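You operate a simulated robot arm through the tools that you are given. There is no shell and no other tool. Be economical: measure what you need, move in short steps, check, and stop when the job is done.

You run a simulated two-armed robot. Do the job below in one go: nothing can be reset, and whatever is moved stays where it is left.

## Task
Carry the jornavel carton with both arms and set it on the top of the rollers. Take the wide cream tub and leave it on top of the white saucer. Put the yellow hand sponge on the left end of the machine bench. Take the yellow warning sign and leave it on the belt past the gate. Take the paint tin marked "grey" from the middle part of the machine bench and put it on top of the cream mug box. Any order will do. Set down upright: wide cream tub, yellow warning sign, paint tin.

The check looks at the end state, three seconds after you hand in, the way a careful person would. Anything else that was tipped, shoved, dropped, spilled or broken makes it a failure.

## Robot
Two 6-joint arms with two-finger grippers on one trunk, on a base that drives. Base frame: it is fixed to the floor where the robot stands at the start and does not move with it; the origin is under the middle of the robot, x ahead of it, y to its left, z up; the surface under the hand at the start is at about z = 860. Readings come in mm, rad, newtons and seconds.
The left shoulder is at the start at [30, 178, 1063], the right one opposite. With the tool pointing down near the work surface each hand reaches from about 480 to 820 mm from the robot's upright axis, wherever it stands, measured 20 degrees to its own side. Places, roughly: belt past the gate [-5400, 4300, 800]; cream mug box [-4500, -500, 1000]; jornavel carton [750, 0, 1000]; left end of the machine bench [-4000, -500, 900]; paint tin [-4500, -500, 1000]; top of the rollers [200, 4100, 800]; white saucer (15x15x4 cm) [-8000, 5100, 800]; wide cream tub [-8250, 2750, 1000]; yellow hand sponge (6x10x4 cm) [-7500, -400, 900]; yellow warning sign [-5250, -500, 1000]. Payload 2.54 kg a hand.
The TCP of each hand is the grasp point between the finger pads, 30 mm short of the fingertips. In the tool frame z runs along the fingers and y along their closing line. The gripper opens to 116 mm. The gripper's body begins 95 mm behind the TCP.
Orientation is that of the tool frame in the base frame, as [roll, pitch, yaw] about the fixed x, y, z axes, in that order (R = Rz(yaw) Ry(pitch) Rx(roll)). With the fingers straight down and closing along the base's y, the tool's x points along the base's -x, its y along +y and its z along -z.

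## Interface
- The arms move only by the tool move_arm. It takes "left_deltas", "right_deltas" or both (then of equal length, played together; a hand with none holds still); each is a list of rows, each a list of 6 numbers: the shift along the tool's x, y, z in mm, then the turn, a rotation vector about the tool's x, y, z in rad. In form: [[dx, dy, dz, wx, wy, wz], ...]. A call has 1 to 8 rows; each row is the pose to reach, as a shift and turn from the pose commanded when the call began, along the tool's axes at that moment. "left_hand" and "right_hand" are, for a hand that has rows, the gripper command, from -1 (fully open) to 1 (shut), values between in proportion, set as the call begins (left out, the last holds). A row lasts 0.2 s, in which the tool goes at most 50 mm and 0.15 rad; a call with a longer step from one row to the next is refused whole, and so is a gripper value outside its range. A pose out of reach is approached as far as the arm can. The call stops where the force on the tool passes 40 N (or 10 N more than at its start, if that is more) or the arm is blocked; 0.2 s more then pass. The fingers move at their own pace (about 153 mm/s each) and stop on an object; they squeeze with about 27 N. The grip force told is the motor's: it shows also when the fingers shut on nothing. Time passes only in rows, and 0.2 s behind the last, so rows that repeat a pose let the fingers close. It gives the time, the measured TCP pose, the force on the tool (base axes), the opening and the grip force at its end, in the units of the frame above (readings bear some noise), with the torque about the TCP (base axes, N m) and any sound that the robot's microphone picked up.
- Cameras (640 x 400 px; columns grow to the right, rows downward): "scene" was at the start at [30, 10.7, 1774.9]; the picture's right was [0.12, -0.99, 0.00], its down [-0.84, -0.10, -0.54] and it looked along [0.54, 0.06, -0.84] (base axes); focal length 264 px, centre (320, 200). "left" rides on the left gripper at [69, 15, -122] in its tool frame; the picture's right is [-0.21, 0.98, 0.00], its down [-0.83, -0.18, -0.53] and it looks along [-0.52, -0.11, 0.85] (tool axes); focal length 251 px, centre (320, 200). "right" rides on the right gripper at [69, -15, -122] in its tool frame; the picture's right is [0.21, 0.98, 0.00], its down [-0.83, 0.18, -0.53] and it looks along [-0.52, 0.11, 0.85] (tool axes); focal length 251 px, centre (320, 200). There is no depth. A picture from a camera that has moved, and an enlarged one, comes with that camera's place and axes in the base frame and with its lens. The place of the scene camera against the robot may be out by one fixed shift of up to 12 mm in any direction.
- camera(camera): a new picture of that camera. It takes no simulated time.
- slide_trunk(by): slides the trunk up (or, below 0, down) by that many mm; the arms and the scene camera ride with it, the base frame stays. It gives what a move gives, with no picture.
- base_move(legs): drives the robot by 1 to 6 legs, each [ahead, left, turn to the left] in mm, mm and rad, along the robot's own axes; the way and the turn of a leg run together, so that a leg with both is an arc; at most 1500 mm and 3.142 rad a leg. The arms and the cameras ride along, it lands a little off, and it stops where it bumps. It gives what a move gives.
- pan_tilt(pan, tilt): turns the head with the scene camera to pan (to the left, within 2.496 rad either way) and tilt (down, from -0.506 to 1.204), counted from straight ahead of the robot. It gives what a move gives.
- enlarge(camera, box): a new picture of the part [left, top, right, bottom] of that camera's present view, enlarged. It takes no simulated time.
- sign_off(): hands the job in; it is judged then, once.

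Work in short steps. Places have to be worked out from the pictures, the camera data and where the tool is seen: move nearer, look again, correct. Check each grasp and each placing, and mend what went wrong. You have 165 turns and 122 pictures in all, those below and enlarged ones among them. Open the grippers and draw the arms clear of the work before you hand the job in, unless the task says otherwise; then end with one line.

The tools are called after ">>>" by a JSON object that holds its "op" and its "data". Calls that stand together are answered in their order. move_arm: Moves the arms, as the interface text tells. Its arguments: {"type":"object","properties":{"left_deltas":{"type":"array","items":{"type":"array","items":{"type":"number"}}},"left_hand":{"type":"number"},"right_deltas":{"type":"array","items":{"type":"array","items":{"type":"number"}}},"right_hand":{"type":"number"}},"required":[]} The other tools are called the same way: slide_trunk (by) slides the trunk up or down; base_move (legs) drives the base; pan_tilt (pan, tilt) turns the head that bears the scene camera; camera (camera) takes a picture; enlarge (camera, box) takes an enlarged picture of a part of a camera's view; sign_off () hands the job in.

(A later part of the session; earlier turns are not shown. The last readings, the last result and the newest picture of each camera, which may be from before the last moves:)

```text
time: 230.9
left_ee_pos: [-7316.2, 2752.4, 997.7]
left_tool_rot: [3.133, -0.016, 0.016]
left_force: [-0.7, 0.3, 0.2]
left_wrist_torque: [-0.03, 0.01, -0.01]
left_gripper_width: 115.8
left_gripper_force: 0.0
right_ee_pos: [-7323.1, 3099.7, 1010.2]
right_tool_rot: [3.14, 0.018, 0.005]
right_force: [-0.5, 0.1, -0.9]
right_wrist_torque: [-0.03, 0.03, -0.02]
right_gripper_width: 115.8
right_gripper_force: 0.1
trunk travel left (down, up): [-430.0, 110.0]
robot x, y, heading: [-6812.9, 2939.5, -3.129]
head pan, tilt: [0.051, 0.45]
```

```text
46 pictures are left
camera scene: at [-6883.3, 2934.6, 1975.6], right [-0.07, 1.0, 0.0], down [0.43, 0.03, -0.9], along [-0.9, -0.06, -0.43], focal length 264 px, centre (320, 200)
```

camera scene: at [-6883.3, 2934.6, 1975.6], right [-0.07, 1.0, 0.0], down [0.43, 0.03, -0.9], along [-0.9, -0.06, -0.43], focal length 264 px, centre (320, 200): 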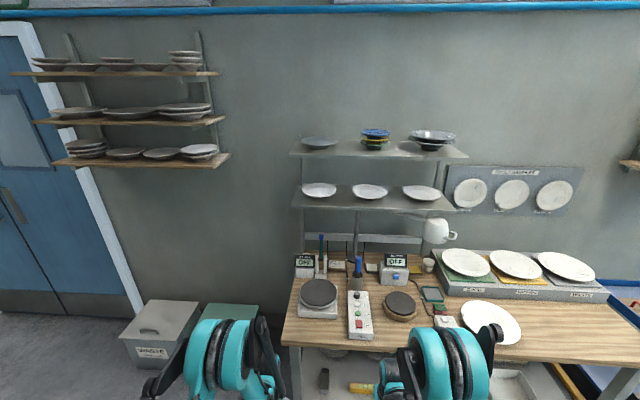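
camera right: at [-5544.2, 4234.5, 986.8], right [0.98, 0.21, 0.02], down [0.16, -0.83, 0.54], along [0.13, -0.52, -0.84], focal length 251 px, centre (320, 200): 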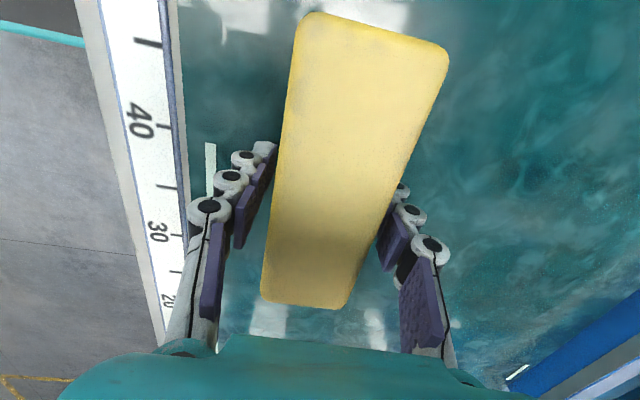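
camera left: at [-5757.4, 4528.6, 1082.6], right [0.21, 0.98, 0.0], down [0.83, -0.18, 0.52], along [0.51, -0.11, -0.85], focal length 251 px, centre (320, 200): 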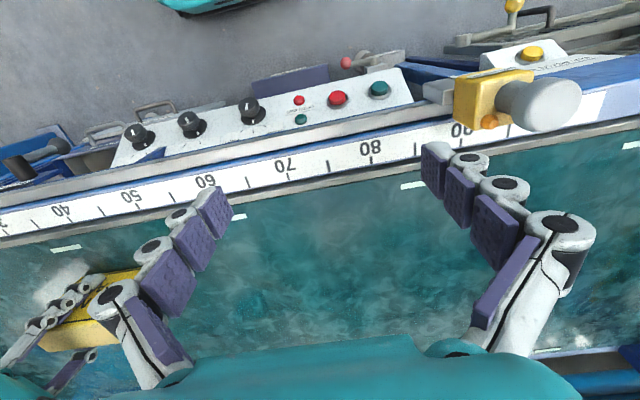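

I enlarge the left end of the bench to find the cream tub.

>>> {"op": "enlarge", "data": {"camera": "scene", "box": [280, 230, 450, 350]}}

```text
3.33 times, centred on (365, 290) of scene
camera zoom: at [-6883.3, 2934.6, 1975.6], right [-0.07, 1.0, 0.0], down [0.43, 0.03, -0.9], along [-0.9, -0.06, -0.43], focal length 881 px, centre (170, -100)
```

zoom: 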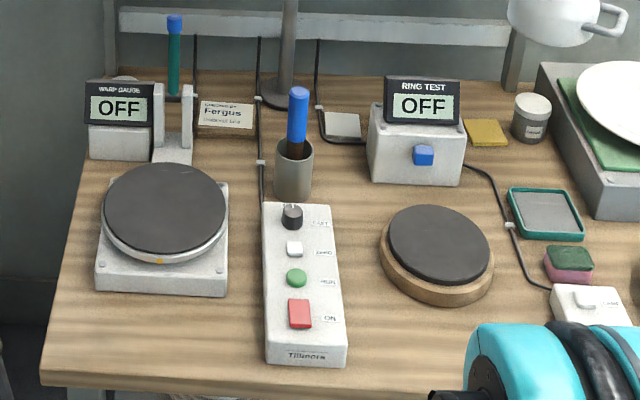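

No obvious tub; a white rim shows behind the "WARP GAUGE" at the back-left corner. I raise the trunk and drive nearer to look from above.

>>> {"op": "slide_trunk", "data": {"by": 105}}

>>> {"op": "base_move", "data": {"legs": [[400, 0, 0]]}}

>>> {"op": "pan_tilt", "data": {"pan": 0.1, "tilt": 0.7}}

>>> {"op": "enlarge", "data": {"camera": "scene", "box": [170, 110, 450, 285]}}

```text
time: 232.3
left_ee_pos: [-7315.5, 2752.0, 1103.7]
left_tool_rot: [3.136, -0.016, 0.018]
left_force: [-0.5, -0.1, 0.1]
left_wrist_torque: [0.02, 0.01, 0.01]
left_gripper_width: 115.9
left_gripper_force: 0.0
right_ee_pos: [-7322.0, 3098.4, 1115.0]
right_tool_rot: [3.139, 0.017, 0.004]
right_force: [0.0, -0.5, 0.1]
right_wrist_torque: [0.02, -0.02, -0.01]
right_gripper_width: 115.9
right_gripper_force: 0.1
trunk travel left (down, up): [-535.0, 5.0]
robot x, y, heading: [-6813.1, 2938.7, -3.126]
head pan, tilt: [0.051, 0.45]
```

```text
time: 234.8
left_ee_pos: [-7711.6, 2745.4, 1104.5]
left_tool_rot: [3.133, -0.016, 0.018]
left_force: [0.1, 0.2, 0.4]
left_wrist_torque: [-0.01, 0.01, -0.02]
left_gripper_width: 115.9
left_gripper_force: 0.1
right_ee_pos: [-7718.1, 3093.2, 1115.1]
right_tool_rot: [3.14, 0.018, 0.003]
right_force: [-0.1, -0.5, -0.1]
right_wrist_torque: [0.01, 0.02, -0.01]
right_gripper_width: 116.0
right_gripper_force: 0.1
trunk travel left (down, up): [-535.0, 5.0]
robot x, y, heading: [-7209.2, 2929.1, -3.126]
head pan, tilt: [0.051, 0.45]
```

```text
time: 235.6
left_ee_pos: [-7711.6, 2747.6, 1103.6]
left_tool_rot: [3.134, -0.015, 0.018]
left_force: [-0.2, -0.2, 0.5]
left_wrist_torque: [-0.04, -0.03, 0.01]
left_gripper_width: 116.1
left_gripper_force: 0.2
right_ee_pos: [-7718.8, 3092.7, 1114.2]
right_tool_rot: [3.141, 0.017, 0.004]
right_force: [-0.5, 0.0, -0.5]
right_wrist_torque: [0.03, -0.03, 0.03]
right_gripper_width: 116.1
right_gripper_force: 0.1
trunk travel left (down, up): [-535.0, 5.0]
robot x, y, heading: [-7210.6, 2929.1, -3.127]
head pan, tilt: [0.099, 0.7]
```

```text
2.29 times, centred on (310, 198) of scene
camera zoom: at [-7273.7, 2924.5, 2058.4], right [-0.11, 0.99, 0.0], down [0.64, 0.07, -0.77], along [-0.76, -0.09, -0.64], focal length 604 px, centre (343, 206)
```

zoom: 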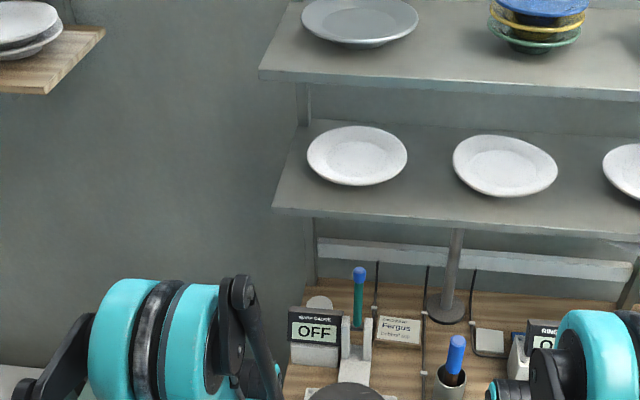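

A round lid behind the gauge is at about [−8214, 2752] — matching the tub. I zoom on it.

>>> {"op": "enlarge", "data": {"camera": "scene", "box": [280, 215, 350, 285]}}

>>> {"op": "camera", "data": {"camera": "left"}}

```text
5.71 times, centred on (315, 250) of scene
camera zoom: at [-7273.7, 2924.5, 2058.4], right [-0.11, 0.99, 0.0], down [0.64, 0.07, -0.77], along [-0.76, -0.09, -0.64], focal length 1510 px, centre (349, -86)
```

zoom: 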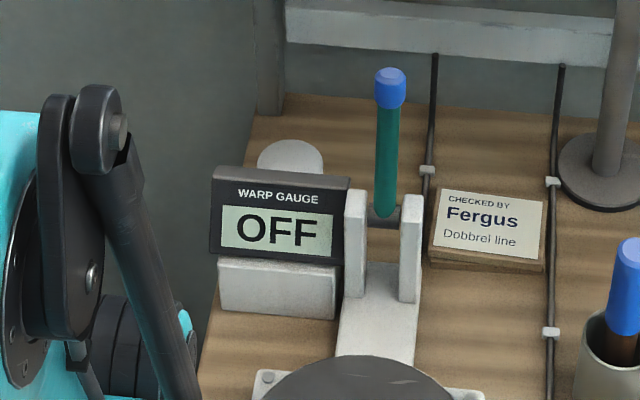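

```text
42 pictures are left
camera left: at [-7644.9, 2733.5, 1227.4], right [-0.2, -0.98, 0.0], down [-0.84, 0.17, 0.52], along [-0.51, 0.1, -0.85], focal length 251 px, centre (320, 200)
```

left: 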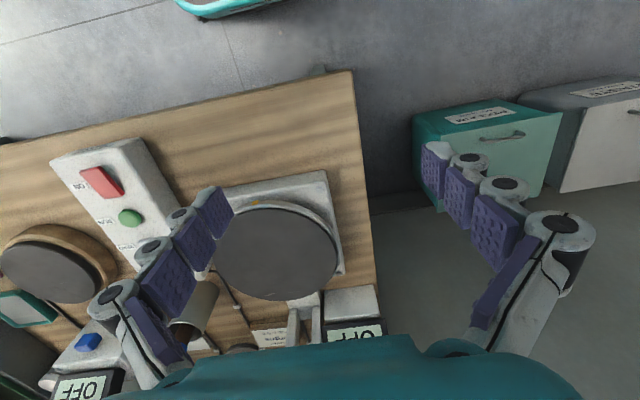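

The lid (≈62 mm across) is just behind the gauge, near the bench's left end (y≈2700), too deep for a frontal reach. Standing left of the bench end facing −x, the right hand could reach it. I strafe left and look at the bins there.

>>> {"op": "base_move", "data": {"legs": [[0, 560, 0]]}}

>>> {"op": "pan_tilt", "data": {"pan": 0.0, "tilt": 0.85}}

>>> {"op": "camera", "data": {"camera": "scene"}}

```text
time: 238.8
left_ee_pos: [-7702.3, 2182.1, 1104.6]
left_tool_rot: [3.135, -0.016, 0.016]
left_force: [0.2, 1.1, -0.2]
left_wrist_torque: [-0.03, 0.0, -0.03]
left_gripper_width: 115.9
left_gripper_force: 0.0
right_ee_pos: [-7708.9, 2528.2, 1114.2]
right_tool_rot: [3.139, 0.018, 0.003]
right_force: [-0.3, -0.4, -0.5]
right_wrist_torque: [-0.02, 0.03, 0.03]
right_gripper_width: 116.0
right_gripper_force: 0.0
trunk travel left (down, up): [-535.0, 5.0]
robot x, y, heading: [-7197.5, 2371.6, -3.128]
head pan, tilt: [0.099, 0.7]
```

```text
time: 239.5
left_ee_pos: [-7702.8, 2182.4, 1103.6]
left_tool_rot: [3.137, -0.015, 0.017]
left_force: [-0.1, -0.4, 0.0]
left_wrist_torque: [-0.01, -0.02, 0.02]
left_gripper_width: 115.9
left_gripper_force: 0.0
right_ee_pos: [-7710.0, 2528.2, 1114.5]
right_tool_rot: [3.139, 0.018, 0.002]
right_force: [0.3, -0.2, -1.3]
right_wrist_torque: [0.0, -0.01, 0.03]
right_gripper_width: 115.9
right_gripper_force: 0.1
trunk travel left (down, up): [-535.0, 5.0]
robot x, y, heading: [-7203.1, 2365.9, -3.127]
head pan, tilt: [0.0, 0.85]
```

```text
41 pictures are left
camera scene: at [-7258.2, 2368.6, 2046.2], right [-0.02, 1.0, 0.0], down [0.75, 0.01, -0.66], along [-0.66, -0.01, -0.75], focal length 264 px, centre (320, 200)
```

scene: 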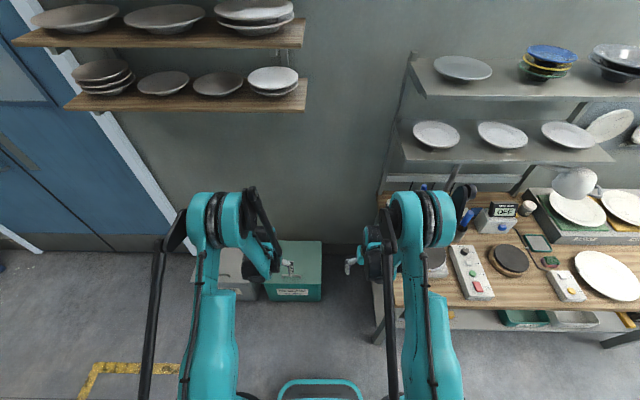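

The bin's near face is at x≈−8015 (y<2375), so there's room. The shelf overhead (z≈1300) starts at x≈−8130. I drive ahead 315 to x≈−7520, y≈2365.

>>> {"op": "base_move", "data": {"legs": [[315, 0, -0.014]]}}

>>> {"op": "pan_tilt", "data": {"pan": -0.5, "tilt": 0.8}}

>>> {"op": "camera", "data": {"camera": "scene"}}

>>> {"op": "camera", "data": {"camera": "right"}}

```text
time: 241.6
left_ee_pos: [-8017.3, 2186.2, 1102.6]
left_tool_rot: [3.135, -0.016, 0.005]
left_force: [-0.8, 0.2, -0.5]
left_wrist_torque: [0.02, 0.0, 0.01]
left_gripper_width: 115.9
left_gripper_force: 0.1
right_ee_pos: [-8020.2, 2533.8, 1115.9]
right_tool_rot: [3.139, 0.019, -0.011]
right_force: [0.5, -0.1, 0.6]
right_wrist_torque: [-0.01, 0.05, -0.03]
right_gripper_width: 115.9
right_gripper_force: 0.0
trunk travel left (down, up): [-535.0, 5.0]
robot x, y, heading: [-7514.7, 2365.0, -3.14]
head pan, tilt: [0.0, 0.85]
```

```text
time: 242.5
left_ee_pos: [-8018.0, 2186.2, 1103.9]
left_tool_rot: [3.134, -0.015, 0.004]
left_force: [0.3, -0.1, 0.2]
left_wrist_torque: [0.01, 0.01, -0.05]
left_gripper_width: 115.9
left_gripper_force: 0.0
right_ee_pos: [-8021.0, 2533.3, 1115.0]
right_tool_rot: [3.14, 0.018, -0.009]
right_force: [0.0, -0.2, -0.3]
right_wrist_torque: [-0.01, 0.0, 0.0]
right_gripper_width: 115.8
right_gripper_force: 0.1
trunk travel left (down, up): [-535.0, 5.0]
robot x, y, heading: [-7515.1, 2366.7, -3.14]
head pan, tilt: [-0.499, 0.799]
```

```text
40 pictures are left
camera scene: at [-7563.0, 2405.7, 2050.2], right [0.48, 0.88, 0.0], down [0.63, -0.34, -0.7], along [-0.61, 0.33, -0.72], focal length 264 px, centre (320, 200)
```

scene: 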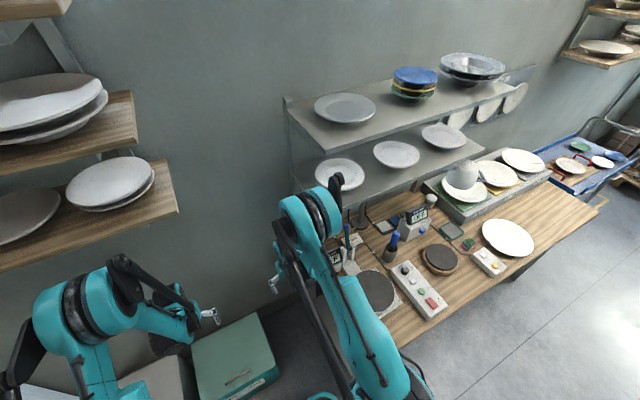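

```text
39 pictures are left
camera right: at [-7950.1, 2547.3, 1236.2], right [0.2, -0.98, 0.0], down [-0.82, -0.17, 0.55], along [-0.54, -0.11, -0.84], focal length 251 px, centre (320, 200)
```

right: 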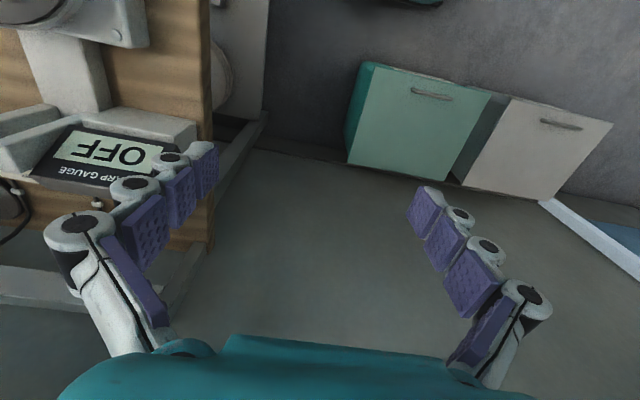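

The tub spot is hidden behind a finger. I lower the trunk 60 (to stay under the shelf) and shift the right hand toward it for a clear view.

>>> {"op": "slide_trunk", "data": {"by": -55}}

>>> {"op": "move_arm", "data": {"right_deltas": [[-8, -40, 0, 0, 0, 0], [-16, -80, 0, 0, 0, 0], [-25, -120, 0, 0, 0, 0], [-30, -160, 0, 0, 0, 0], [-30, -160, 0, 0, 0, 0]]}}

>>> {"op": "camera", "data": {"camera": "right"}}

```text
time: 243.5
left_ee_pos: [-8018.8, 2185.7, 1048.8]
left_tool_rot: [3.133, -0.015, 0.006]
left_force: [-0.7, 0.5, 0.4]
left_wrist_torque: [0.0, 0.02, -0.03]
left_gripper_width: 116.2
left_gripper_force: 0.1
right_ee_pos: [-8019.4, 2533.2, 1059.3]
right_tool_rot: [3.141, 0.017, -0.012]
right_force: [0.9, -0.2, -0.5]
right_wrist_torque: [0.0, 0.0, 0.01]
right_gripper_width: 115.7
right_gripper_force: 0.1
trunk travel left (down, up): [-480.0, 60.0]
robot x, y, heading: [-7514.4, 2363.6, -3.139]
head pan, tilt: [-0.499, 0.799]
```

```text
time: 244.7
left_ee_pos: [-8018.3, 2184.4, 1048.5]
left_tool_rot: [3.136, -0.015, 0.005]
left_force: [0.1, 0.0, 0.1]
left_wrist_torque: [0.0, 0.03, 0.02]
left_gripper_width: 115.9
left_gripper_force: 0.0
right_ee_pos: [-8048.2, 2693.6, 1061.8]
right_tool_rot: [3.139, 0.017, -0.011]
right_force: [-0.6, -0.2, 0.4]
right_wrist_torque: [0.06, -0.03, -0.01]
right_gripper_width: 115.9
right_gripper_force: 0.1
trunk travel left (down, up): [-480.0, 60.0]
robot x, y, heading: [-7509.4, 2364.3, -3.14]
head pan, tilt: [-0.499, 0.799]
```

```text
38 pictures are left
camera right: at [-7978.1, 2707.7, 1182.2], right [0.2, -0.98, 0.0], down [-0.82, -0.17, 0.55], along [-0.54, -0.11, -0.84], focal length 251 px, centre (320, 200)
```

right: 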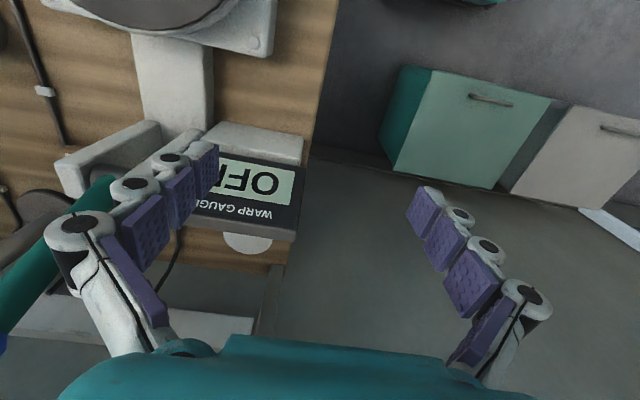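

The tub's lid is at ≈[−8207, 2757], z≈943 (≈65 mm wide), its front hidden by the display (top z≈990, x≥−8158). With the shelf at z≈1300 overhead, I go around: out past the bench end (y 2570), to x −8207, down to z≈990.

>>> {"op": "move_arm", "data": {"right_deltas": [[0, 42, 0, 0, 0, 0], [0, 84, 0, 0, 0, 0], [0, 124, 0, 0, 0, 0], [-45, 124, 0, 0, 0, 0], [-90, 124, 10, 0, 0, 0], [-135, 124, 40, 0, 0, 0], [-159, 124, 72, 0, 0, 0], [-159, 124, 72, 0, 0, 0]], "right_hand": -0.65}}

>>> {"op": "camera", "data": {"camera": "right"}}

```text
refused: row 6 steps farther than a row can; nothing moved
```

```text
37 pictures are left
camera right: at [-7978.1, 2707.7, 1182.2], right [0.2, -0.98, 0.0], down [-0.82, -0.17, 0.55], along [-0.54, -0.11, -0.84], focal length 251 px, centre (320, 200)
```

right: 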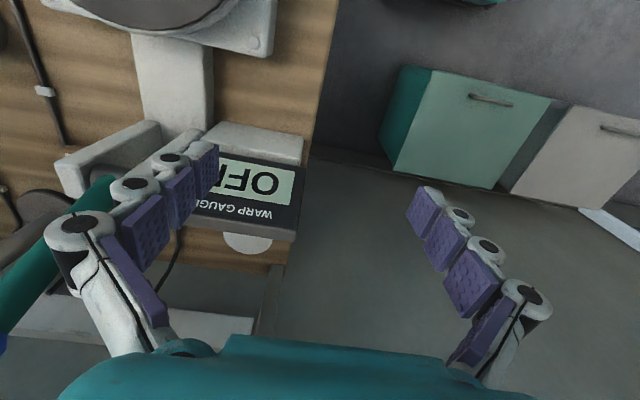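

A row was too long; I resend with shorter steps.

>>> {"op": "move_arm", "data": {"right_deltas": [[0, 42, 0, 0, 0, 0], [0, 84, 0, 0, 0, 0], [0, 124, 0, 0, 0, 0], [-45, 124, 0, 0, 0, 0], [-88, 124, 12, 0, 0, 0], [-128, 124, 35, 0, 0, 0], [-159, 124, 60, 0, 0, 0], [-159, 124, 72, 0, 0, 0]], "right_hand": -0.65}}

>>> {"op": "camera", "data": {"camera": "right"}}

```text
time: 246.5
left_ee_pos: [-8018.0, 2185.1, 1048.4]
left_tool_rot: [3.134, -0.017, 0.005]
left_force: [0.0, -0.2, -0.2]
left_wrist_torque: [-0.02, 0.01, 0.01]
left_gripper_width: 116.1
left_gripper_force: 0.1
right_ee_pos: [-8209.3, 2571.0, 990.6]
right_tool_rot: [3.139, 0.018, -0.01]
right_force: [0.2, -0.5, -0.2]
right_wrist_torque: [0.02, 0.03, -0.04]
right_gripper_width: 95.7
right_gripper_force: 0.0
trunk travel left (down, up): [-480.0, 60.0]
robot x, y, heading: [-7512.0, 2364.2, -3.145]
head pan, tilt: [-0.499, 0.799]
```

```text
36 pictures are left
camera right: at [-8139.4, 2584.8, 1112.6], right [0.2, -0.98, 0.0], down [-0.82, -0.17, 0.55], along [-0.54, -0.11, -0.84], focal length 251 px, centre (320, 200)
```

right: 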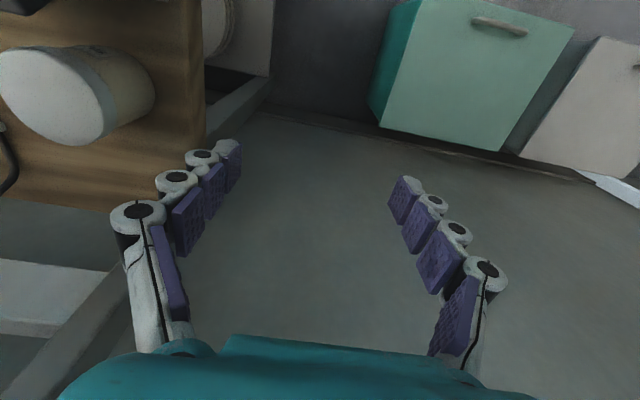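

Now the tub is clear: combining both hand views gives centre [−8212, 2759], lid z≈923, bench here ≈870, diameter ≈72. I open to 110 mm and slide sideways over it at z 990.

>>> {"op": "move_arm", "data": {"right_deltas": [[0, -40, 0, 0, 0, 0], [0, -80, 0, 0, 0, 0], [0, -120, 0, 0, 0, 0], [-2, -160, 0, 0, 0, 0], [-3, -188, 0, 0, 0, 0], [-3, -188, 0, 0, 0, 0]], "right_hand": -0.9}}

>>> {"op": "camera", "data": {"camera": "right"}}

```text
time: 248.1
left_ee_pos: [-8016.5, 2174.7, 1049.2]
left_tool_rot: [3.14, -0.018, 0.011]
left_force: [1.5, 0.3, 0.2]
left_wrist_torque: [-0.09, 0.05, 0.0]
left_gripper_width: 116.2
left_gripper_force: 0.1
right_ee_pos: [-8208.4, 2720.3, 995.8]
right_tool_rot: [-3.137, 0.019, 0.03]
right_force: [-0.4, -0.8, -0.2]
right_wrist_torque: [0.06, -0.04, 0.02]
right_gripper_width: 110.2
right_gripper_force: 0.0
right hand out of reach, approached as far as the arm can: row 4, 5, 6
trunk travel left (down, up): [-480.0, 60.0]
robot x, y, heading: [-7512.2, 2363.2, -3.132]
head pan, tilt: [-0.499, 0.799]
stopped in row 6 (right hand): the arm was blocked; the commanded pose is now the measured one
```

```text
35 pictures are left
camera right: at [-8140.1, 2736.4, 1118.1], right [0.24, -0.97, -0.01], down [-0.81, -0.21, 0.55], along [-0.53, -0.13, -0.84], focal length 251 px, centre (320, 200)
```

right: 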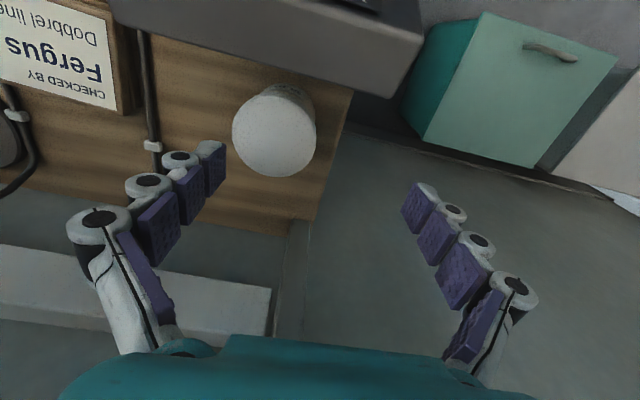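

Blocked at y≈2720 – some arm part touches something or the reach ends. I back off 15 mm and view the arm from the head.

>>> {"op": "move_arm", "data": {"right_deltas": [[0, 15, 0, 0, 0, 0], [0, 15, 0, 0, 0, 0]]}}

>>> {"op": "camera", "data": {"camera": "scene"}}

```text
time: 248.7
left_ee_pos: [-8018.8, 2179.9, 1047.0]
left_tool_rot: [3.138, -0.019, 0.008]
left_force: [-0.9, -0.2, 0.1]
left_wrist_torque: [0.02, -0.02, 0.02]
left_gripper_width: 115.9
left_gripper_force: 0.0
right_ee_pos: [-8207.5, 2718.3, 996.8]
right_tool_rot: [-3.14, 0.016, 0.014]
right_force: [-2.2, -7.1, -0.1]
right_wrist_torque: [0.8, -0.34, 0.0]
right_gripper_width: 110.4
right_gripper_force: 0.0
trunk travel left (down, up): [-480.0, 60.0]
robot x, y, heading: [-7515.1, 2367.2, -3.136]
head pan, tilt: [-0.499, 0.799]
```

```text
34 pictures are left
camera scene: at [-7567.6, 2395.4, 1995.5], right [0.47, 0.88, 0.01], down [0.63, -0.34, -0.7], along [-0.61, 0.33, -0.72], focal length 264 px, centre (320, 200)
```

scene: 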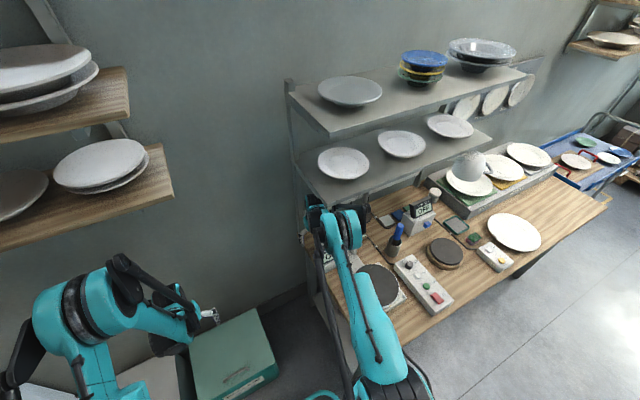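

The forearm meets the shelf's front edge (x≈−8069, z≈1360). I retreat to y≈2570, lower the trunk 150 and raise the hand relative to it, so the arm comes in under the shelf.

>>> {"op": "move_arm", "data": {"right_deltas": [[0, 45, 0, 0, 0, 0], [0, 90, 0, 0, 0, 0], [0, 140, 0, 0, 0, 0], [0, 140, 0, 0, 0, 0]]}}

>>> {"op": "slide_trunk", "data": {"by": -150}}

>>> {"op": "move_arm", "data": {"right_deltas": [[0, 0, -45, 0, 0, 0], [0, 0, -90, 0, 0, 0], [0, 0, -125, 0, 0, 0], [0, 0, -125, 0, 0, 0]]}}

>>> {"op": "camera", "data": {"camera": "right"}}

```text
time: 249.7
left_ee_pos: [-8017.0, 2182.9, 1048.2]
left_tool_rot: [3.135, -0.018, 0.006]
left_force: [-0.9, 0.3, 0.4]
left_wrist_torque: [-0.01, -0.03, -0.02]
left_gripper_width: 116.1
left_gripper_force: 0.0
right_ee_pos: [-8202.7, 2584.9, 993.2]
right_tool_rot: [3.14, 0.018, 0.013]
right_force: [-0.8, 0.1, -0.4]
right_wrist_torque: [0.01, 0.0, -0.02]
right_gripper_width: 110.2
right_gripper_force: 0.2
trunk travel left (down, up): [-480.0, 60.0]
robot x, y, heading: [-7514.3, 2363.5, -3.139]
head pan, tilt: [-0.499, 0.799]
```

```text
time: 251.4
left_ee_pos: [-8016.8, 2182.7, 898.5]
left_tool_rot: [3.134, -0.015, 0.006]
left_force: [0.2, -0.8, 0.6]
left_wrist_torque: [0.01, 0.01, 0.02]
left_gripper_width: 116.1
left_gripper_force: 0.1
right_ee_pos: [-8203.2, 2583.1, 843.7]
right_tool_rot: [3.141, 0.019, 0.012]
right_force: [0.2, 0.0, -0.5]
right_wrist_torque: [-0.01, 0.0, 0.0]
right_gripper_width: 110.1
right_gripper_force: 0.1
trunk travel left (down, up): [-330.0, 210.0]
robot x, y, heading: [-7514.8, 2361.7, -3.138]
head pan, tilt: [-0.499, 0.799]
```

```text
time: 252.4
left_ee_pos: [-8018.2, 2182.8, 898.5]
left_tool_rot: [3.135, -0.016, 0.008]
left_force: [-0.6, -0.6, 0.5]
left_wrist_torque: [-0.02, -0.03, 0.01]
left_gripper_width: 116.1
left_gripper_force: 0.1
right_ee_pos: [-8204.4, 2584.0, 970.8]
right_tool_rot: [3.139, 0.018, 0.012]
right_force: [-0.3, -0.3, -0.3]
right_wrist_torque: [0.01, -0.02, 0.03]
right_gripper_width: 110.4
right_gripper_force: 0.0
trunk travel left (down, up): [-330.0, 210.0]
robot x, y, heading: [-7511.8, 2365.1, -3.135]
head pan, tilt: [-0.499, 0.799]
```

```text
33 pictures are left
camera right: at [-8134.6, 2599.4, 1091.6], right [0.23, -0.97, 0.0], down [-0.81, -0.19, 0.55], along [-0.54, -0.12, -0.84], focal length 251 px, centre (320, 200)
```

right: 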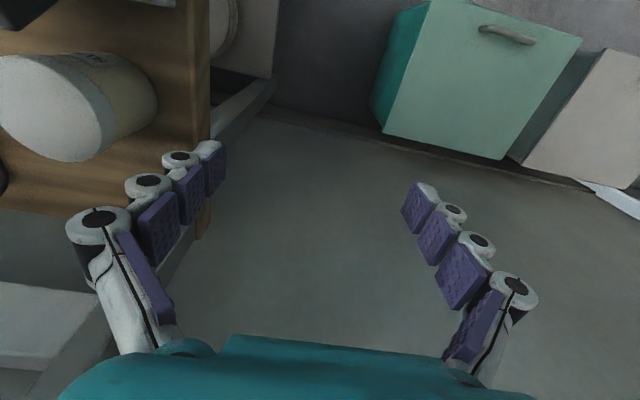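

The blocked view also gave tub centre ≈[−8209, 2757]. I raise 20 and move over it, under the shelf this time.

>>> {"op": "move_arm", "data": {"right_deltas": [[0, 0, -20, 0, 0, 0], [-1, -43, -20, 0, 0, 0], [-2, -86, -20, 0, 0, 0], [-3, -130, -20, 0, 0, 0], [-4, -173, -20, 0, 0, 0], [-4, -173, -20, 0, 0, 0]]}}

>>> {"op": "camera", "data": {"camera": "right"}}

```text
time: 253.8
left_ee_pos: [-8015.2, 2169.3, 894.3]
left_tool_rot: [-3.136, -0.016, 0.01]
left_force: [0.0, -1.4, -1.2]
left_wrist_torque: [0.02, -0.03, 0.01]
left_gripper_width: 115.7
left_gripper_force: 0.1
right_ee_pos: [-8209.1, 2737.0, 989.5]
right_tool_rot: [-3.132, 0.02, 0.029]
right_force: [-0.1, 0.9, -0.2]
right_wrist_torque: [-0.05, 0.0, 0.0]
right_gripper_width: 110.3
right_gripper_force: 0.1
trunk travel left (down, up): [-330.0, 210.0]
robot x, y, heading: [-7512.5, 2355.4, -3.135]
head pan, tilt: [-0.499, 0.799]
```

```text
32 pictures are left
camera right: at [-8140.3, 2751.8, 1111.5], right [0.24, -0.97, -0.01], down [-0.81, -0.21, 0.55], along [-0.53, -0.12, -0.84], focal length 251 px, centre (320, 200)
```

right: 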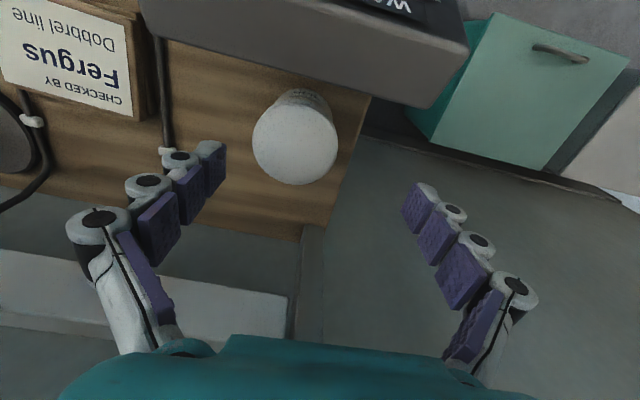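

Again held back at y≈2737 with the robot leaning. I look at what the arm touches.

>>> {"op": "enlarge", "data": {"camera": "scene", "box": [240, 130, 480, 280]}}

```text
2.67 times, centred on (360, 205) of scene
camera zoom: at [-7560.9, 2380.7, 1844.5], right [0.47, 0.88, 0.01], down [0.63, -0.33, -0.7], along [-0.62, 0.34, -0.71], focal length 704 px, centre (213, 187)
```

zoom: 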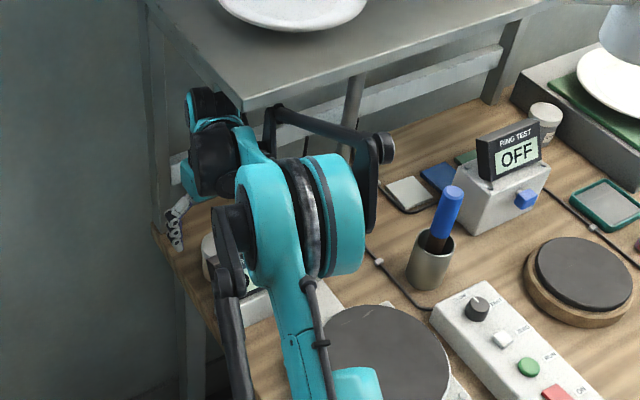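

The forearm's black strut meets the shelf corner from below. Lid z is confirmed at 922, so I retreat, lower the trunk 60 more and go in at TCP z≈960 (tips 8 mm over the lid).

>>> {"op": "move_arm", "data": {"right_deltas": [[0, 45, 0, 0, 0, 0], [0, 90, 0, 0, 0, 0], [0, 140, 0, 0, 0, 0], [0, 170, 0, 0, 0, 0], [0, 170, 0, 0, 0, 0]]}}

>>> {"op": "slide_trunk", "data": {"by": -70}}

>>> {"op": "move_arm", "data": {"right_deltas": [[0, 0, -20, 0, 0, 0], [0, 0, -42, 0, 0, 0], [0, 0, -42, 0, 0, 0]], "right_hand": -1}}

```text
time: 255.0
left_ee_pos: [-8017.1, 2183.0, 898.7]
left_tool_rot: [3.135, -0.016, 0.008]
left_force: [0.0, -0.6, 0.4]
left_wrist_torque: [-0.02, -0.02, -0.01]
left_gripper_width: 116.0
left_gripper_force: 0.0
right_ee_pos: [-8206.3, 2587.8, 989.5]
right_tool_rot: [3.141, 0.02, 0.012]
right_force: [1.0, -0.2, 0.3]
right_wrist_torque: [0.01, -0.01, -0.01]
right_gripper_width: 110.1
right_gripper_force: 0.1
trunk travel left (down, up): [-330.0, 210.0]
robot x, y, heading: [-7514.8, 2362.2, -3.14]
head pan, tilt: [-0.499, 0.799]
```

```text
time: 256.1
left_ee_pos: [-8017.3, 2182.7, 829.5]
left_tool_rot: [3.134, -0.016, 0.007]
left_force: [0.0, -0.3, 0.3]
left_wrist_torque: [-0.03, 0.01, -0.02]
left_gripper_width: 116.0
left_gripper_force: 0.0
right_ee_pos: [-8206.5, 2588.0, 919.3]
right_tool_rot: [3.139, 0.019, 0.013]
right_force: [-0.1, -0.4, -0.2]
right_wrist_torque: [0.0, 0.02, 0.0]
right_gripper_width: 110.3
right_gripper_force: 0.0
trunk travel left (down, up): [-260.0, 280.0]
robot x, y, heading: [-7513.8, 2361.5, -3.137]
head pan, tilt: [-0.499, 0.799]
```

```text
time: 256.9
left_ee_pos: [-8017.2, 2182.9, 829.1]
left_tool_rot: [3.133, -0.018, 0.006]
left_force: [0.5, 0.0, 0.2]
left_wrist_torque: [0.01, 0.02, 0.01]
left_gripper_width: 116.2
left_gripper_force: 0.0
right_ee_pos: [-8204.1, 2588.1, 962.7]
right_tool_rot: [3.14, 0.02, 0.012]
right_force: [0.5, -0.3, 0.0]
right_wrist_torque: [0.04, -0.01, 0.01]
right_gripper_width: 116.0
right_gripper_force: 0.0
trunk travel left (down, up): [-260.0, 280.0]
robot x, y, heading: [-7510.7, 2366.5, -3.137]
head pan, tilt: [-0.499, 0.799]
```

Now in sideways at z≈962.

>>> {"op": "move_arm", "data": {"right_deltas": [[-1, -43, 0, 0, 0, 0], [-2, -86, 0, 0, 0, 0], [-3, -130, 0, 0, 0, 0], [-3, -169, 0, 0, 0, 0], [-3, -169, 0, 0, 0, 0]]}}

>>> {"op": "camera", "data": {"camera": "right"}}

```text
time: 258.1
left_ee_pos: [-8017.8, 2182.7, 828.0]
left_tool_rot: [3.133, -0.017, 0.007]
left_force: [-0.1, -0.6, -0.3]
left_wrist_torque: [0.02, 0.02, 0.02]
left_gripper_width: 115.8
left_gripper_force: 0.1
right_ee_pos: [-8209.2, 2757.7, 962.2]
right_tool_rot: [3.138, 0.019, 0.015]
right_force: [0.4, -0.1, -0.3]
right_wrist_torque: [0.03, -0.01, 0.0]
right_gripper_width: 115.9
right_gripper_force: 0.1
trunk travel left (down, up): [-260.0, 280.0]
robot x, y, heading: [-7514.9, 2363.9, -3.136]
head pan, tilt: [-0.499, 0.799]
```

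```text
30 pictures are left
camera right: at [-8140.3, 2774.2, 1082.4], right [0.23, -0.97, 0.0], down [-0.81, -0.19, 0.55], along [-0.54, -0.12, -0.84], focal length 251 px, centre (320, 200)
```

right: 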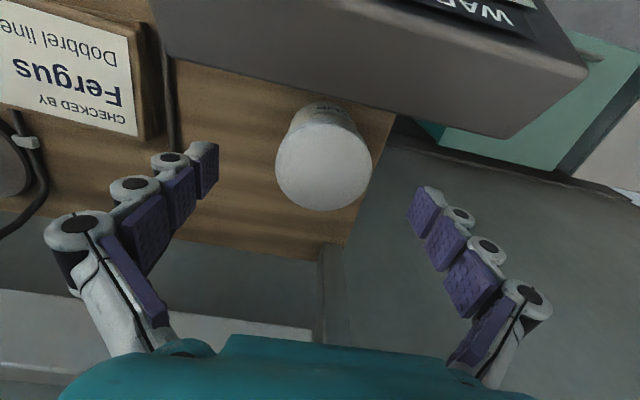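

Reached freely, tub centred. I descend to z≈908 (display top is 986, camera stays above), close and check.

>>> {"op": "move_arm", "data": {"right_deltas": [[-2, 2, 25, 0, 0, 0], [-4, 2, 45, 0, 0, 0], [-4, 2, 54, 0, 0, 0], [-4, 2, 54, 0, 0, 0]]}}

>>> {"op": "move_arm", "data": {"right_deltas": [[0, 0, 0, 0, 0, 0], [0, 0, 0, 0, 0, 0], [0, 0, 0, 0, 0, 0]], "right_hand": 1}}

```text
time: 259.1
left_ee_pos: [-8017.0, 2181.9, 828.7]
left_tool_rot: [3.135, -0.016, 0.008]
left_force: [1.4, 0.4, -0.2]
left_wrist_torque: [-0.02, 0.03, 0.02]
left_gripper_width: 115.8
left_gripper_force: 0.0
right_ee_pos: [-8214.5, 2755.5, 908.4]
right_tool_rot: [3.14, 0.02, 0.012]
right_force: [-0.5, -1.0, 0.1]
right_wrist_torque: [-0.05, 0.0, 0.0]
right_gripper_width: 115.8
right_gripper_force: 0.1
trunk travel left (down, up): [-260.0, 280.0]
robot x, y, heading: [-7511.1, 2363.4, -3.136]
head pan, tilt: [-0.499, 0.799]
```

```text
time: 259.9
left_ee_pos: [-8016.7, 2182.4, 829.2]
left_tool_rot: [3.135, -0.016, 0.007]
left_force: [-0.1, -1.1, 0.2]
left_wrist_torque: [0.02, -0.02, 0.01]
left_gripper_width: 116.1
left_gripper_force: 0.1
right_ee_pos: [-8213.6, 2756.2, 909.2]
right_tool_rot: [3.139, 0.02, 0.012]
right_force: [-0.3, 1.1, 5.1]
right_wrist_torque: [0.14, -0.07, 0.03]
right_gripper_width: 61.2
right_gripper_force: 26.6
trunk travel left (down, up): [-260.0, 280.0]
robot x, y, heading: [-7513.2, 2361.9, -3.136]
head pan, tilt: [-0.499, 0.799]
```

Tub gripped at 61 mm. I lift 48 mm and slide out sideways past the bench end.

>>> {"op": "move_arm", "data": {"right_deltas": [[0, 0, -25, 0, 0, 0], [0, 0, -48, 0, 0, 0], [0, 42, -48, 0, 0, 0], [0, 84, -48, 0, 0, 0], [0, 126, -48, 0, 0, 0], [0, 168, -48, 0, 0, 0], [0, 168, -48, 0, 0, 0]]}}

>>> {"op": "camera", "data": {"camera": "right"}}

```text
time: 261.5
left_ee_pos: [-8017.7, 2183.4, 828.2]
left_tool_rot: [3.134, -0.018, 0.007]
left_force: [-0.2, -0.3, -0.1]
left_wrist_torque: [0.02, -0.01, -0.04]
left_gripper_width: 115.9
left_gripper_force: 0.0
right_ee_pos: [-8212.0, 2588.3, 956.3]
right_tool_rot: [3.14, 0.019, 0.011]
right_force: [-0.6, -0.5, -0.8]
right_wrist_torque: [-0.02, -0.02, 0.02]
right_gripper_width: 61.6
right_gripper_force: 27.1
trunk travel left (down, up): [-260.0, 280.0]
robot x, y, heading: [-7516.1, 2360.3, -3.142]
head pan, tilt: [-0.499, 0.799]
```

```text
29 pictures are left
camera right: at [-8143.0, 2603.3, 1076.9], right [0.23, -0.97, 0.0], down [-0.81, -0.19, 0.55], along [-0.54, -0.12, -0.84], focal length 251 px, centre (320, 200)
```

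right: 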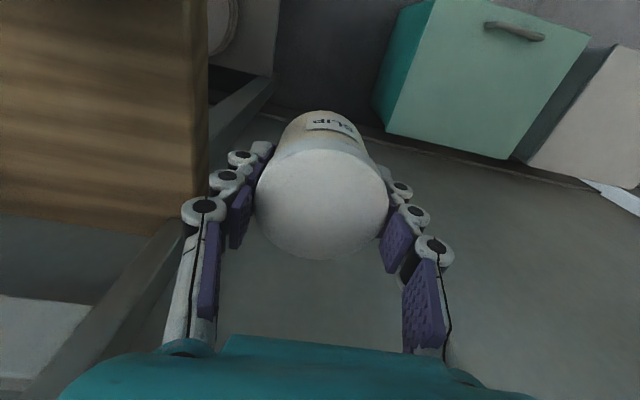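

The tub is held upright (bottom ≈38 mm below TCP). I back out, raise the trunk and strafe over to the cart at y≈4850.

>>> {"op": "base_move", "data": {"legs": [[-550, 0, 0], [0, -1300, 0], [0, -1250, 0]]}}

>>> {"op": "slide_trunk", "data": {"by": 150}}

>>> {"op": "pan_tilt", "data": {"pan": -0.25, "tilt": 0.65}}

>>> {"op": "camera", "data": {"camera": "scene"}}

```text
time: 276.7
left_ee_pos: [-7492.3, 4724.7, 828.4]
left_tool_rot: [3.134, -0.016, 0.014]
left_force: [0.3, -0.4, 0.7]
left_wrist_torque: [0.0, 0.01, -0.01]
left_gripper_width: 116.1
left_gripper_force: 0.0
right_ee_pos: [-7690.2, 5127.9, 956.6]
right_tool_rot: [3.139, 0.02, 0.02]
right_force: [0.6, 1.1, -1.2]
right_wrist_torque: [-0.02, -0.05, -0.03]
right_gripper_width: 61.3
right_gripper_force: 27.0
trunk travel left (down, up): [-260.0, 280.0]
robot x, y, heading: [-6988.8, 4908.9, -3.13]
head pan, tilt: [-0.499, 0.799]
```

```text
time: 278.4
left_ee_pos: [-7493.8, 4724.5, 977.0]
left_tool_rot: [3.134, -0.018, 0.014]
left_force: [0.1, -0.4, -1.1]
left_wrist_torque: [-0.01, 0.0, 0.01]
left_gripper_width: 116.2
left_gripper_force: 0.0
right_ee_pos: [-7690.7, 5127.0, 1105.8]
right_tool_rot: [3.141, 0.019, 0.018]
right_force: [-0.7, 0.5, -1.6]
right_wrist_torque: [0.01, 0.03, -0.03]
right_gripper_width: 61.3
right_gripper_force: 27.1
trunk travel left (down, up): [-410.0, 130.0]
robot x, y, heading: [-6988.7, 4907.7, -3.129]
head pan, tilt: [-0.499, 0.799]
```

```text
time: 279.2
left_ee_pos: [-7492.1, 4724.9, 979.3]
left_tool_rot: [3.134, -0.016, 0.014]
left_force: [0.2, 0.3, -0.2]
left_wrist_torque: [-0.01, -0.05, 0.0]
left_gripper_width: 115.9
left_gripper_force: 0.0
right_ee_pos: [-7690.7, 5126.1, 1105.8]
right_tool_rot: [3.14, 0.02, 0.019]
right_force: [-0.4, 0.2, -1.4]
right_wrist_torque: [0.0, 0.02, 0.02]
right_gripper_width: 61.1
right_gripper_force: 26.8
trunk travel left (down, up): [-410.0, 130.0]
robot x, y, heading: [-6991.0, 4908.5, -3.13]
head pan, tilt: [-0.25, 0.649]
```

```text
28 pictures are left
camera scene: at [-7053.5, 4931.6, 1937.7], right [0.24, 0.97, 0.0], down [0.59, -0.14, -0.8], along [-0.77, 0.19, -0.61], focal length 264 px, centre (320, 200)
```

scene: 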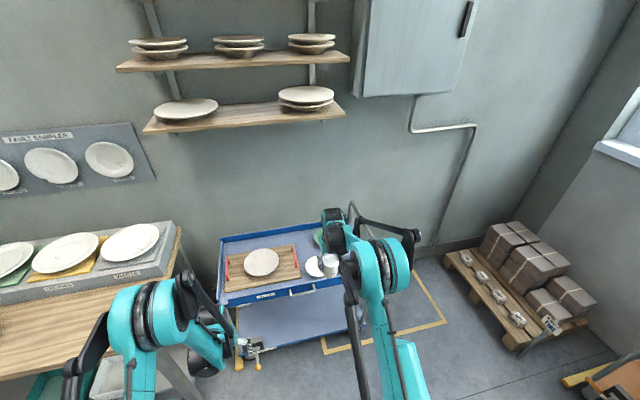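

The white saucer on the cart is at ≈[−7910, 5107] (z≈800), the other white plate lies on a tray. I drive 230 ahead with hands high and look with the right camera.

>>> {"op": "base_move", "data": {"legs": [[180, 0, -0.01]]}}

>>> {"op": "camera", "data": {"camera": "right"}}

>>> {"op": "enlarge", "data": {"camera": "scene", "box": [200, 200, 440, 350]}}

```text
time: 280.7
left_ee_pos: [-7676.7, 4729.7, 977.8]
left_tool_rot: [3.135, -0.018, 0.002]
left_force: [0.2, -0.4, 0.0]
left_wrist_torque: [-0.03, -0.01, 0.04]
left_gripper_width: 116.2
left_gripper_force: 0.2
right_ee_pos: [-7870.3, 5133.8, 1105.6]
right_tool_rot: [3.138, 0.017, 0.009]
right_force: [-0.2, 1.0, -1.6]
right_wrist_torque: [-0.02, 0.01, 0.0]
right_gripper_width: 61.1
right_gripper_force: 26.9
trunk travel left (down, up): [-410.0, 130.0]
robot x, y, heading: [-7171.8, 4899.9, -3.138]
head pan, tilt: [-0.25, 0.649]
```

```text
27 pictures are left
camera right: at [-7800.9, 5149.2, 1226.7], right [0.22, -0.97, 0.0], down [-0.81, -0.19, 0.55], along [-0.54, -0.12, -0.84], focal length 251 px, centre (320, 200)
```

right: 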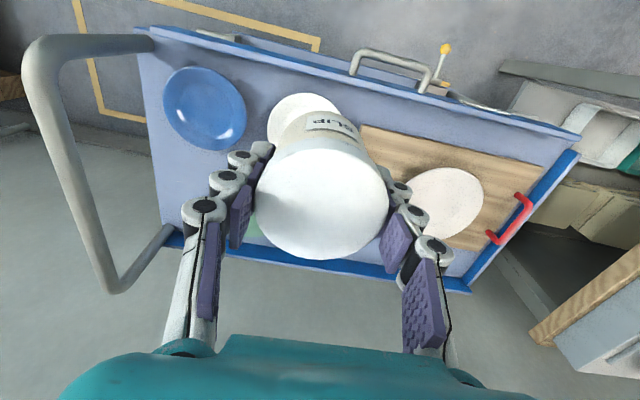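

```text
2.67 times, centred on (320, 275) of scene
camera zoom: at [-7236.0, 4930.8, 1937.7], right [0.25, 0.97, 0.0], down [0.59, -0.15, -0.8], along [-0.77, 0.2, -0.61], focal length 704 px, centre (320, 0)
```

zoom: 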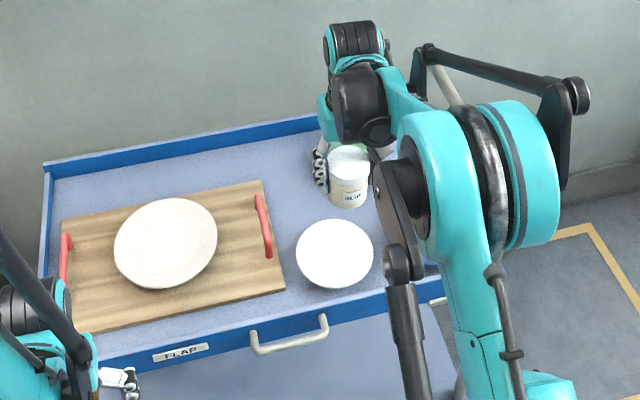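

The saucer is partly hidden by the tub. Moving the hand ahead 65 mm will show more of it below the camera.

>>> {"op": "move_arm", "data": {"right_deltas": [[-33, -2, 0, 0, 0, 0], [-65, -3, 0, 0, 0, 0], [-65, -3, 0, 0, 0, 0]]}}

>>> {"op": "camera", "data": {"camera": "right"}}

```text
time: 281.5
left_ee_pos: [-7675.3, 4729.7, 979.0]
left_tool_rot: [3.136, -0.016, 0.004]
left_force: [0.3, 0.4, -0.2]
left_wrist_torque: [0.03, 0.04, -0.01]
left_gripper_width: 115.8
left_gripper_force: 0.1
right_ee_pos: [-7934.7, 5135.5, 1108.6]
right_tool_rot: [3.141, 0.019, 0.008]
right_force: [-0.4, -0.4, -1.1]
right_wrist_torque: [-0.01, 0.01, 0.0]
right_gripper_width: 61.0
right_gripper_force: 27.2
trunk travel left (down, up): [-410.0, 130.0]
robot x, y, heading: [-7171.0, 4907.4, -3.14]
head pan, tilt: [-0.25, 0.649]
```

```text
25 pictures are left
camera right: at [-7864.9, 5150.6, 1230.0], right [0.22, -0.97, 0.0], down [-0.81, -0.19, 0.55], along [-0.54, -0.12, -0.84], focal length 251 px, centre (320, 200)
```

right: 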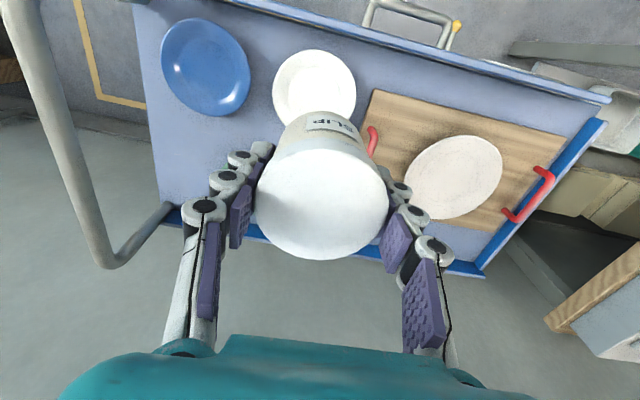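

Saucer centre ≈[−7941, 5144]. I shift the tub by (−7, +9) and lower the trunk 200.

>>> {"op": "move_arm", "data": {"right_deltas": [[-7, -9, 0, 0, 0, 0], [-7, -9, 0, 0, 0, 0]]}}

>>> {"op": "slide_trunk", "data": {"by": -190}}

>>> {"op": "camera", "data": {"camera": "right"}}

>>> {"op": "enlarge", "data": {"camera": "scene", "box": [250, 200, 430, 320]}}

```text
time: 282.1
left_ee_pos: [-7676.4, 4729.3, 979.3]
left_tool_rot: [3.133, -0.014, 0.003]
left_force: [0.6, -0.3, -0.1]
left_wrist_torque: [0.0, 0.0, 0.01]
left_gripper_width: 116.0
left_gripper_force: 0.0
right_ee_pos: [-7942.2, 5144.5, 1108.5]
right_tool_rot: [3.14, 0.018, 0.008]
right_force: [0.4, -0.1, -1.5]
right_wrist_torque: [0.02, 0.01, 0.01]
right_gripper_width: 61.4
right_gripper_force: 27.4
trunk travel left (down, up): [-410.0, 130.0]
robot x, y, heading: [-7169.7, 4907.9, -3.136]
head pan, tilt: [-0.25, 0.649]
```

```text
time: 284.2
left_ee_pos: [-7675.3, 4729.0, 789.2]
left_tool_rot: [3.136, -0.018, 0.004]
left_force: [-0.7, -0.3, 0.5]
left_wrist_torque: [0.01, -0.01, 0.02]
left_gripper_width: 116.2
left_gripper_force: 0.0
right_ee_pos: [-7941.9, 5144.4, 918.0]
right_tool_rot: [3.139, 0.02, 0.009]
right_force: [-0.2, 0.4, -1.6]
right_wrist_torque: [0.04, 0.0, -0.01]
right_gripper_width: 61.3
right_gripper_force: 27.3
trunk travel left (down, up): [-220.0, 320.0]
robot x, y, heading: [-7171.3, 4907.7, -3.138]
head pan, tilt: [-0.25, 0.649]
```

```text
24 pictures are left
camera right: at [-7872.4, 5160.0, 1039.6], right [0.22, -0.97, 0.0], down [-0.81, -0.19, 0.55], along [-0.54, -0.12, -0.84], focal length 251 px, centre (320, 200)
```

right: 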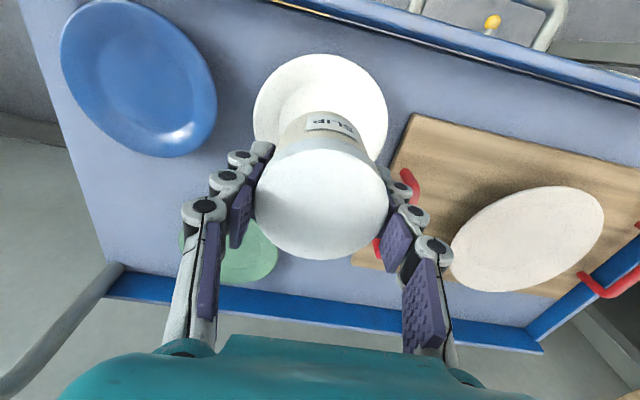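

```text
3.33 times, centred on (340, 260) of scene
camera zoom: at [-7234.9, 4930.8, 1747.9], right [0.25, 0.97, 0.0], down [0.59, -0.15, -0.8], along [-0.77, 0.2, -0.6], focal length 881 px, centre (253, 0)
```

zoom: 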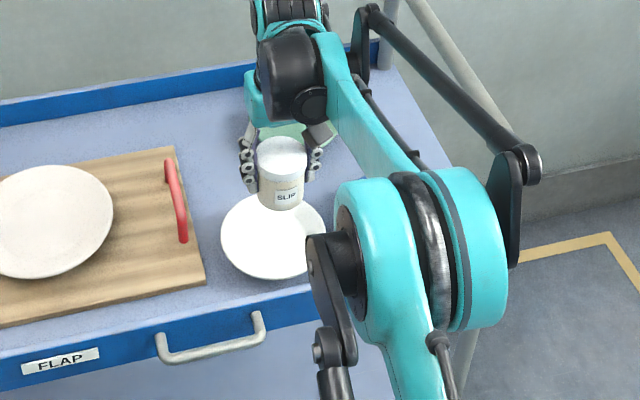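

Re-solving with both cameras puts the saucer centre ≈[−7957, 5140], rim z≈770. As the arm is near its reach limit, I nudge the base 15 ahead and 4 left.

>>> {"op": "base_move", "data": {"legs": [[15, 4, 0]]}}

>>> {"op": "slide_trunk", "data": {"by": -75}}

>>> {"op": "camera", "data": {"camera": "right"}}

>>> {"op": "enlarge", "data": {"camera": "scene", "box": [250, 200, 430, 320]}}

```text
time: 285.0
left_ee_pos: [-7691.2, 4723.4, 787.8]
left_tool_rot: [3.133, -0.018, 0.005]
left_force: [0.0, -0.7, 0.4]
left_wrist_torque: [0.0, -0.05, 0.04]
left_gripper_width: 115.7
left_gripper_force: 0.1
right_ee_pos: [-7958.2, 5141.1, 916.9]
right_tool_rot: [3.139, 0.016, 0.009]
right_force: [-0.2, -0.7, -1.5]
right_wrist_torque: [0.03, -0.05, -0.04]
right_gripper_width: 61.3
right_gripper_force: 27.1
trunk travel left (down, up): [-220.0, 320.0]
robot x, y, heading: [-7185.5, 4901.5, -3.142]
head pan, tilt: [-0.25, 0.649]
```

```text
time: 286.1
left_ee_pos: [-7691.5, 4724.9, 713.3]
left_tool_rot: [3.134, -0.015, 0.003]
left_force: [0.8, 0.4, 0.8]
left_wrist_torque: [-0.01, 0.05, 0.0]
left_gripper_width: 116.1
left_gripper_force: 0.1
right_ee_pos: [-7957.0, 5139.2, 843.9]
right_tool_rot: [3.14, 0.019, 0.009]
right_force: [0.6, -0.3, -1.8]
right_wrist_torque: [0.0, 0.02, 0.02]
right_gripper_width: 61.2
right_gripper_force: 27.3
trunk travel left (down, up): [-145.0, 395.0]
robot x, y, heading: [-7184.8, 4902.5, -3.138]
head pan, tilt: [-0.25, 0.649]
```

```text
22 pictures are left
camera right: at [-7886.9, 5156.2, 964.8], right [0.22, -0.97, 0.0], down [-0.81, -0.19, 0.55], along [-0.54, -0.12, -0.84], focal length 251 px, centre (320, 200)
```

right: 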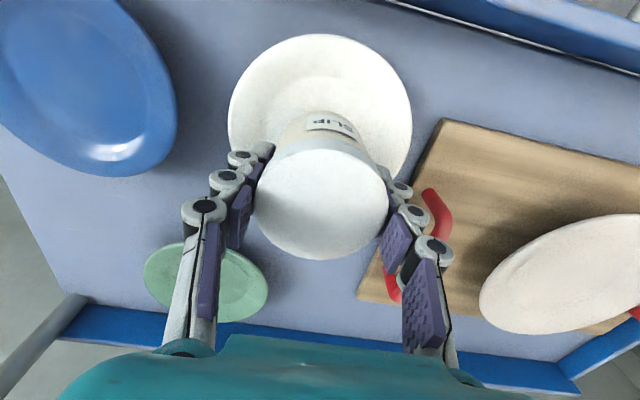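

```text
3.33 times, centred on (340, 260) of scene
camera zoom: at [-7249.3, 4926.8, 1672.9], right [0.25, 0.97, 0.0], down [0.59, -0.15, -0.8], along [-0.77, 0.2, -0.6], focal length 881 px, centre (253, 0)
```

zoom: 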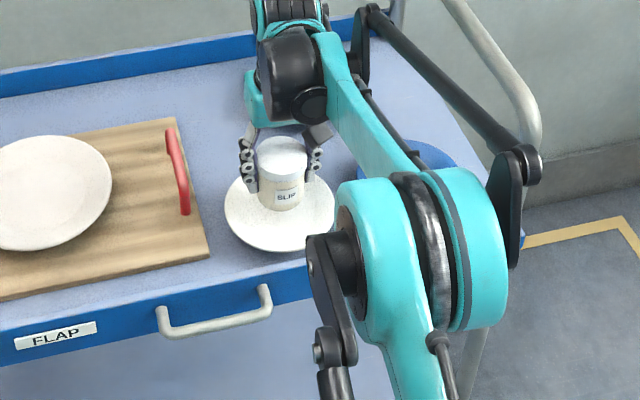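

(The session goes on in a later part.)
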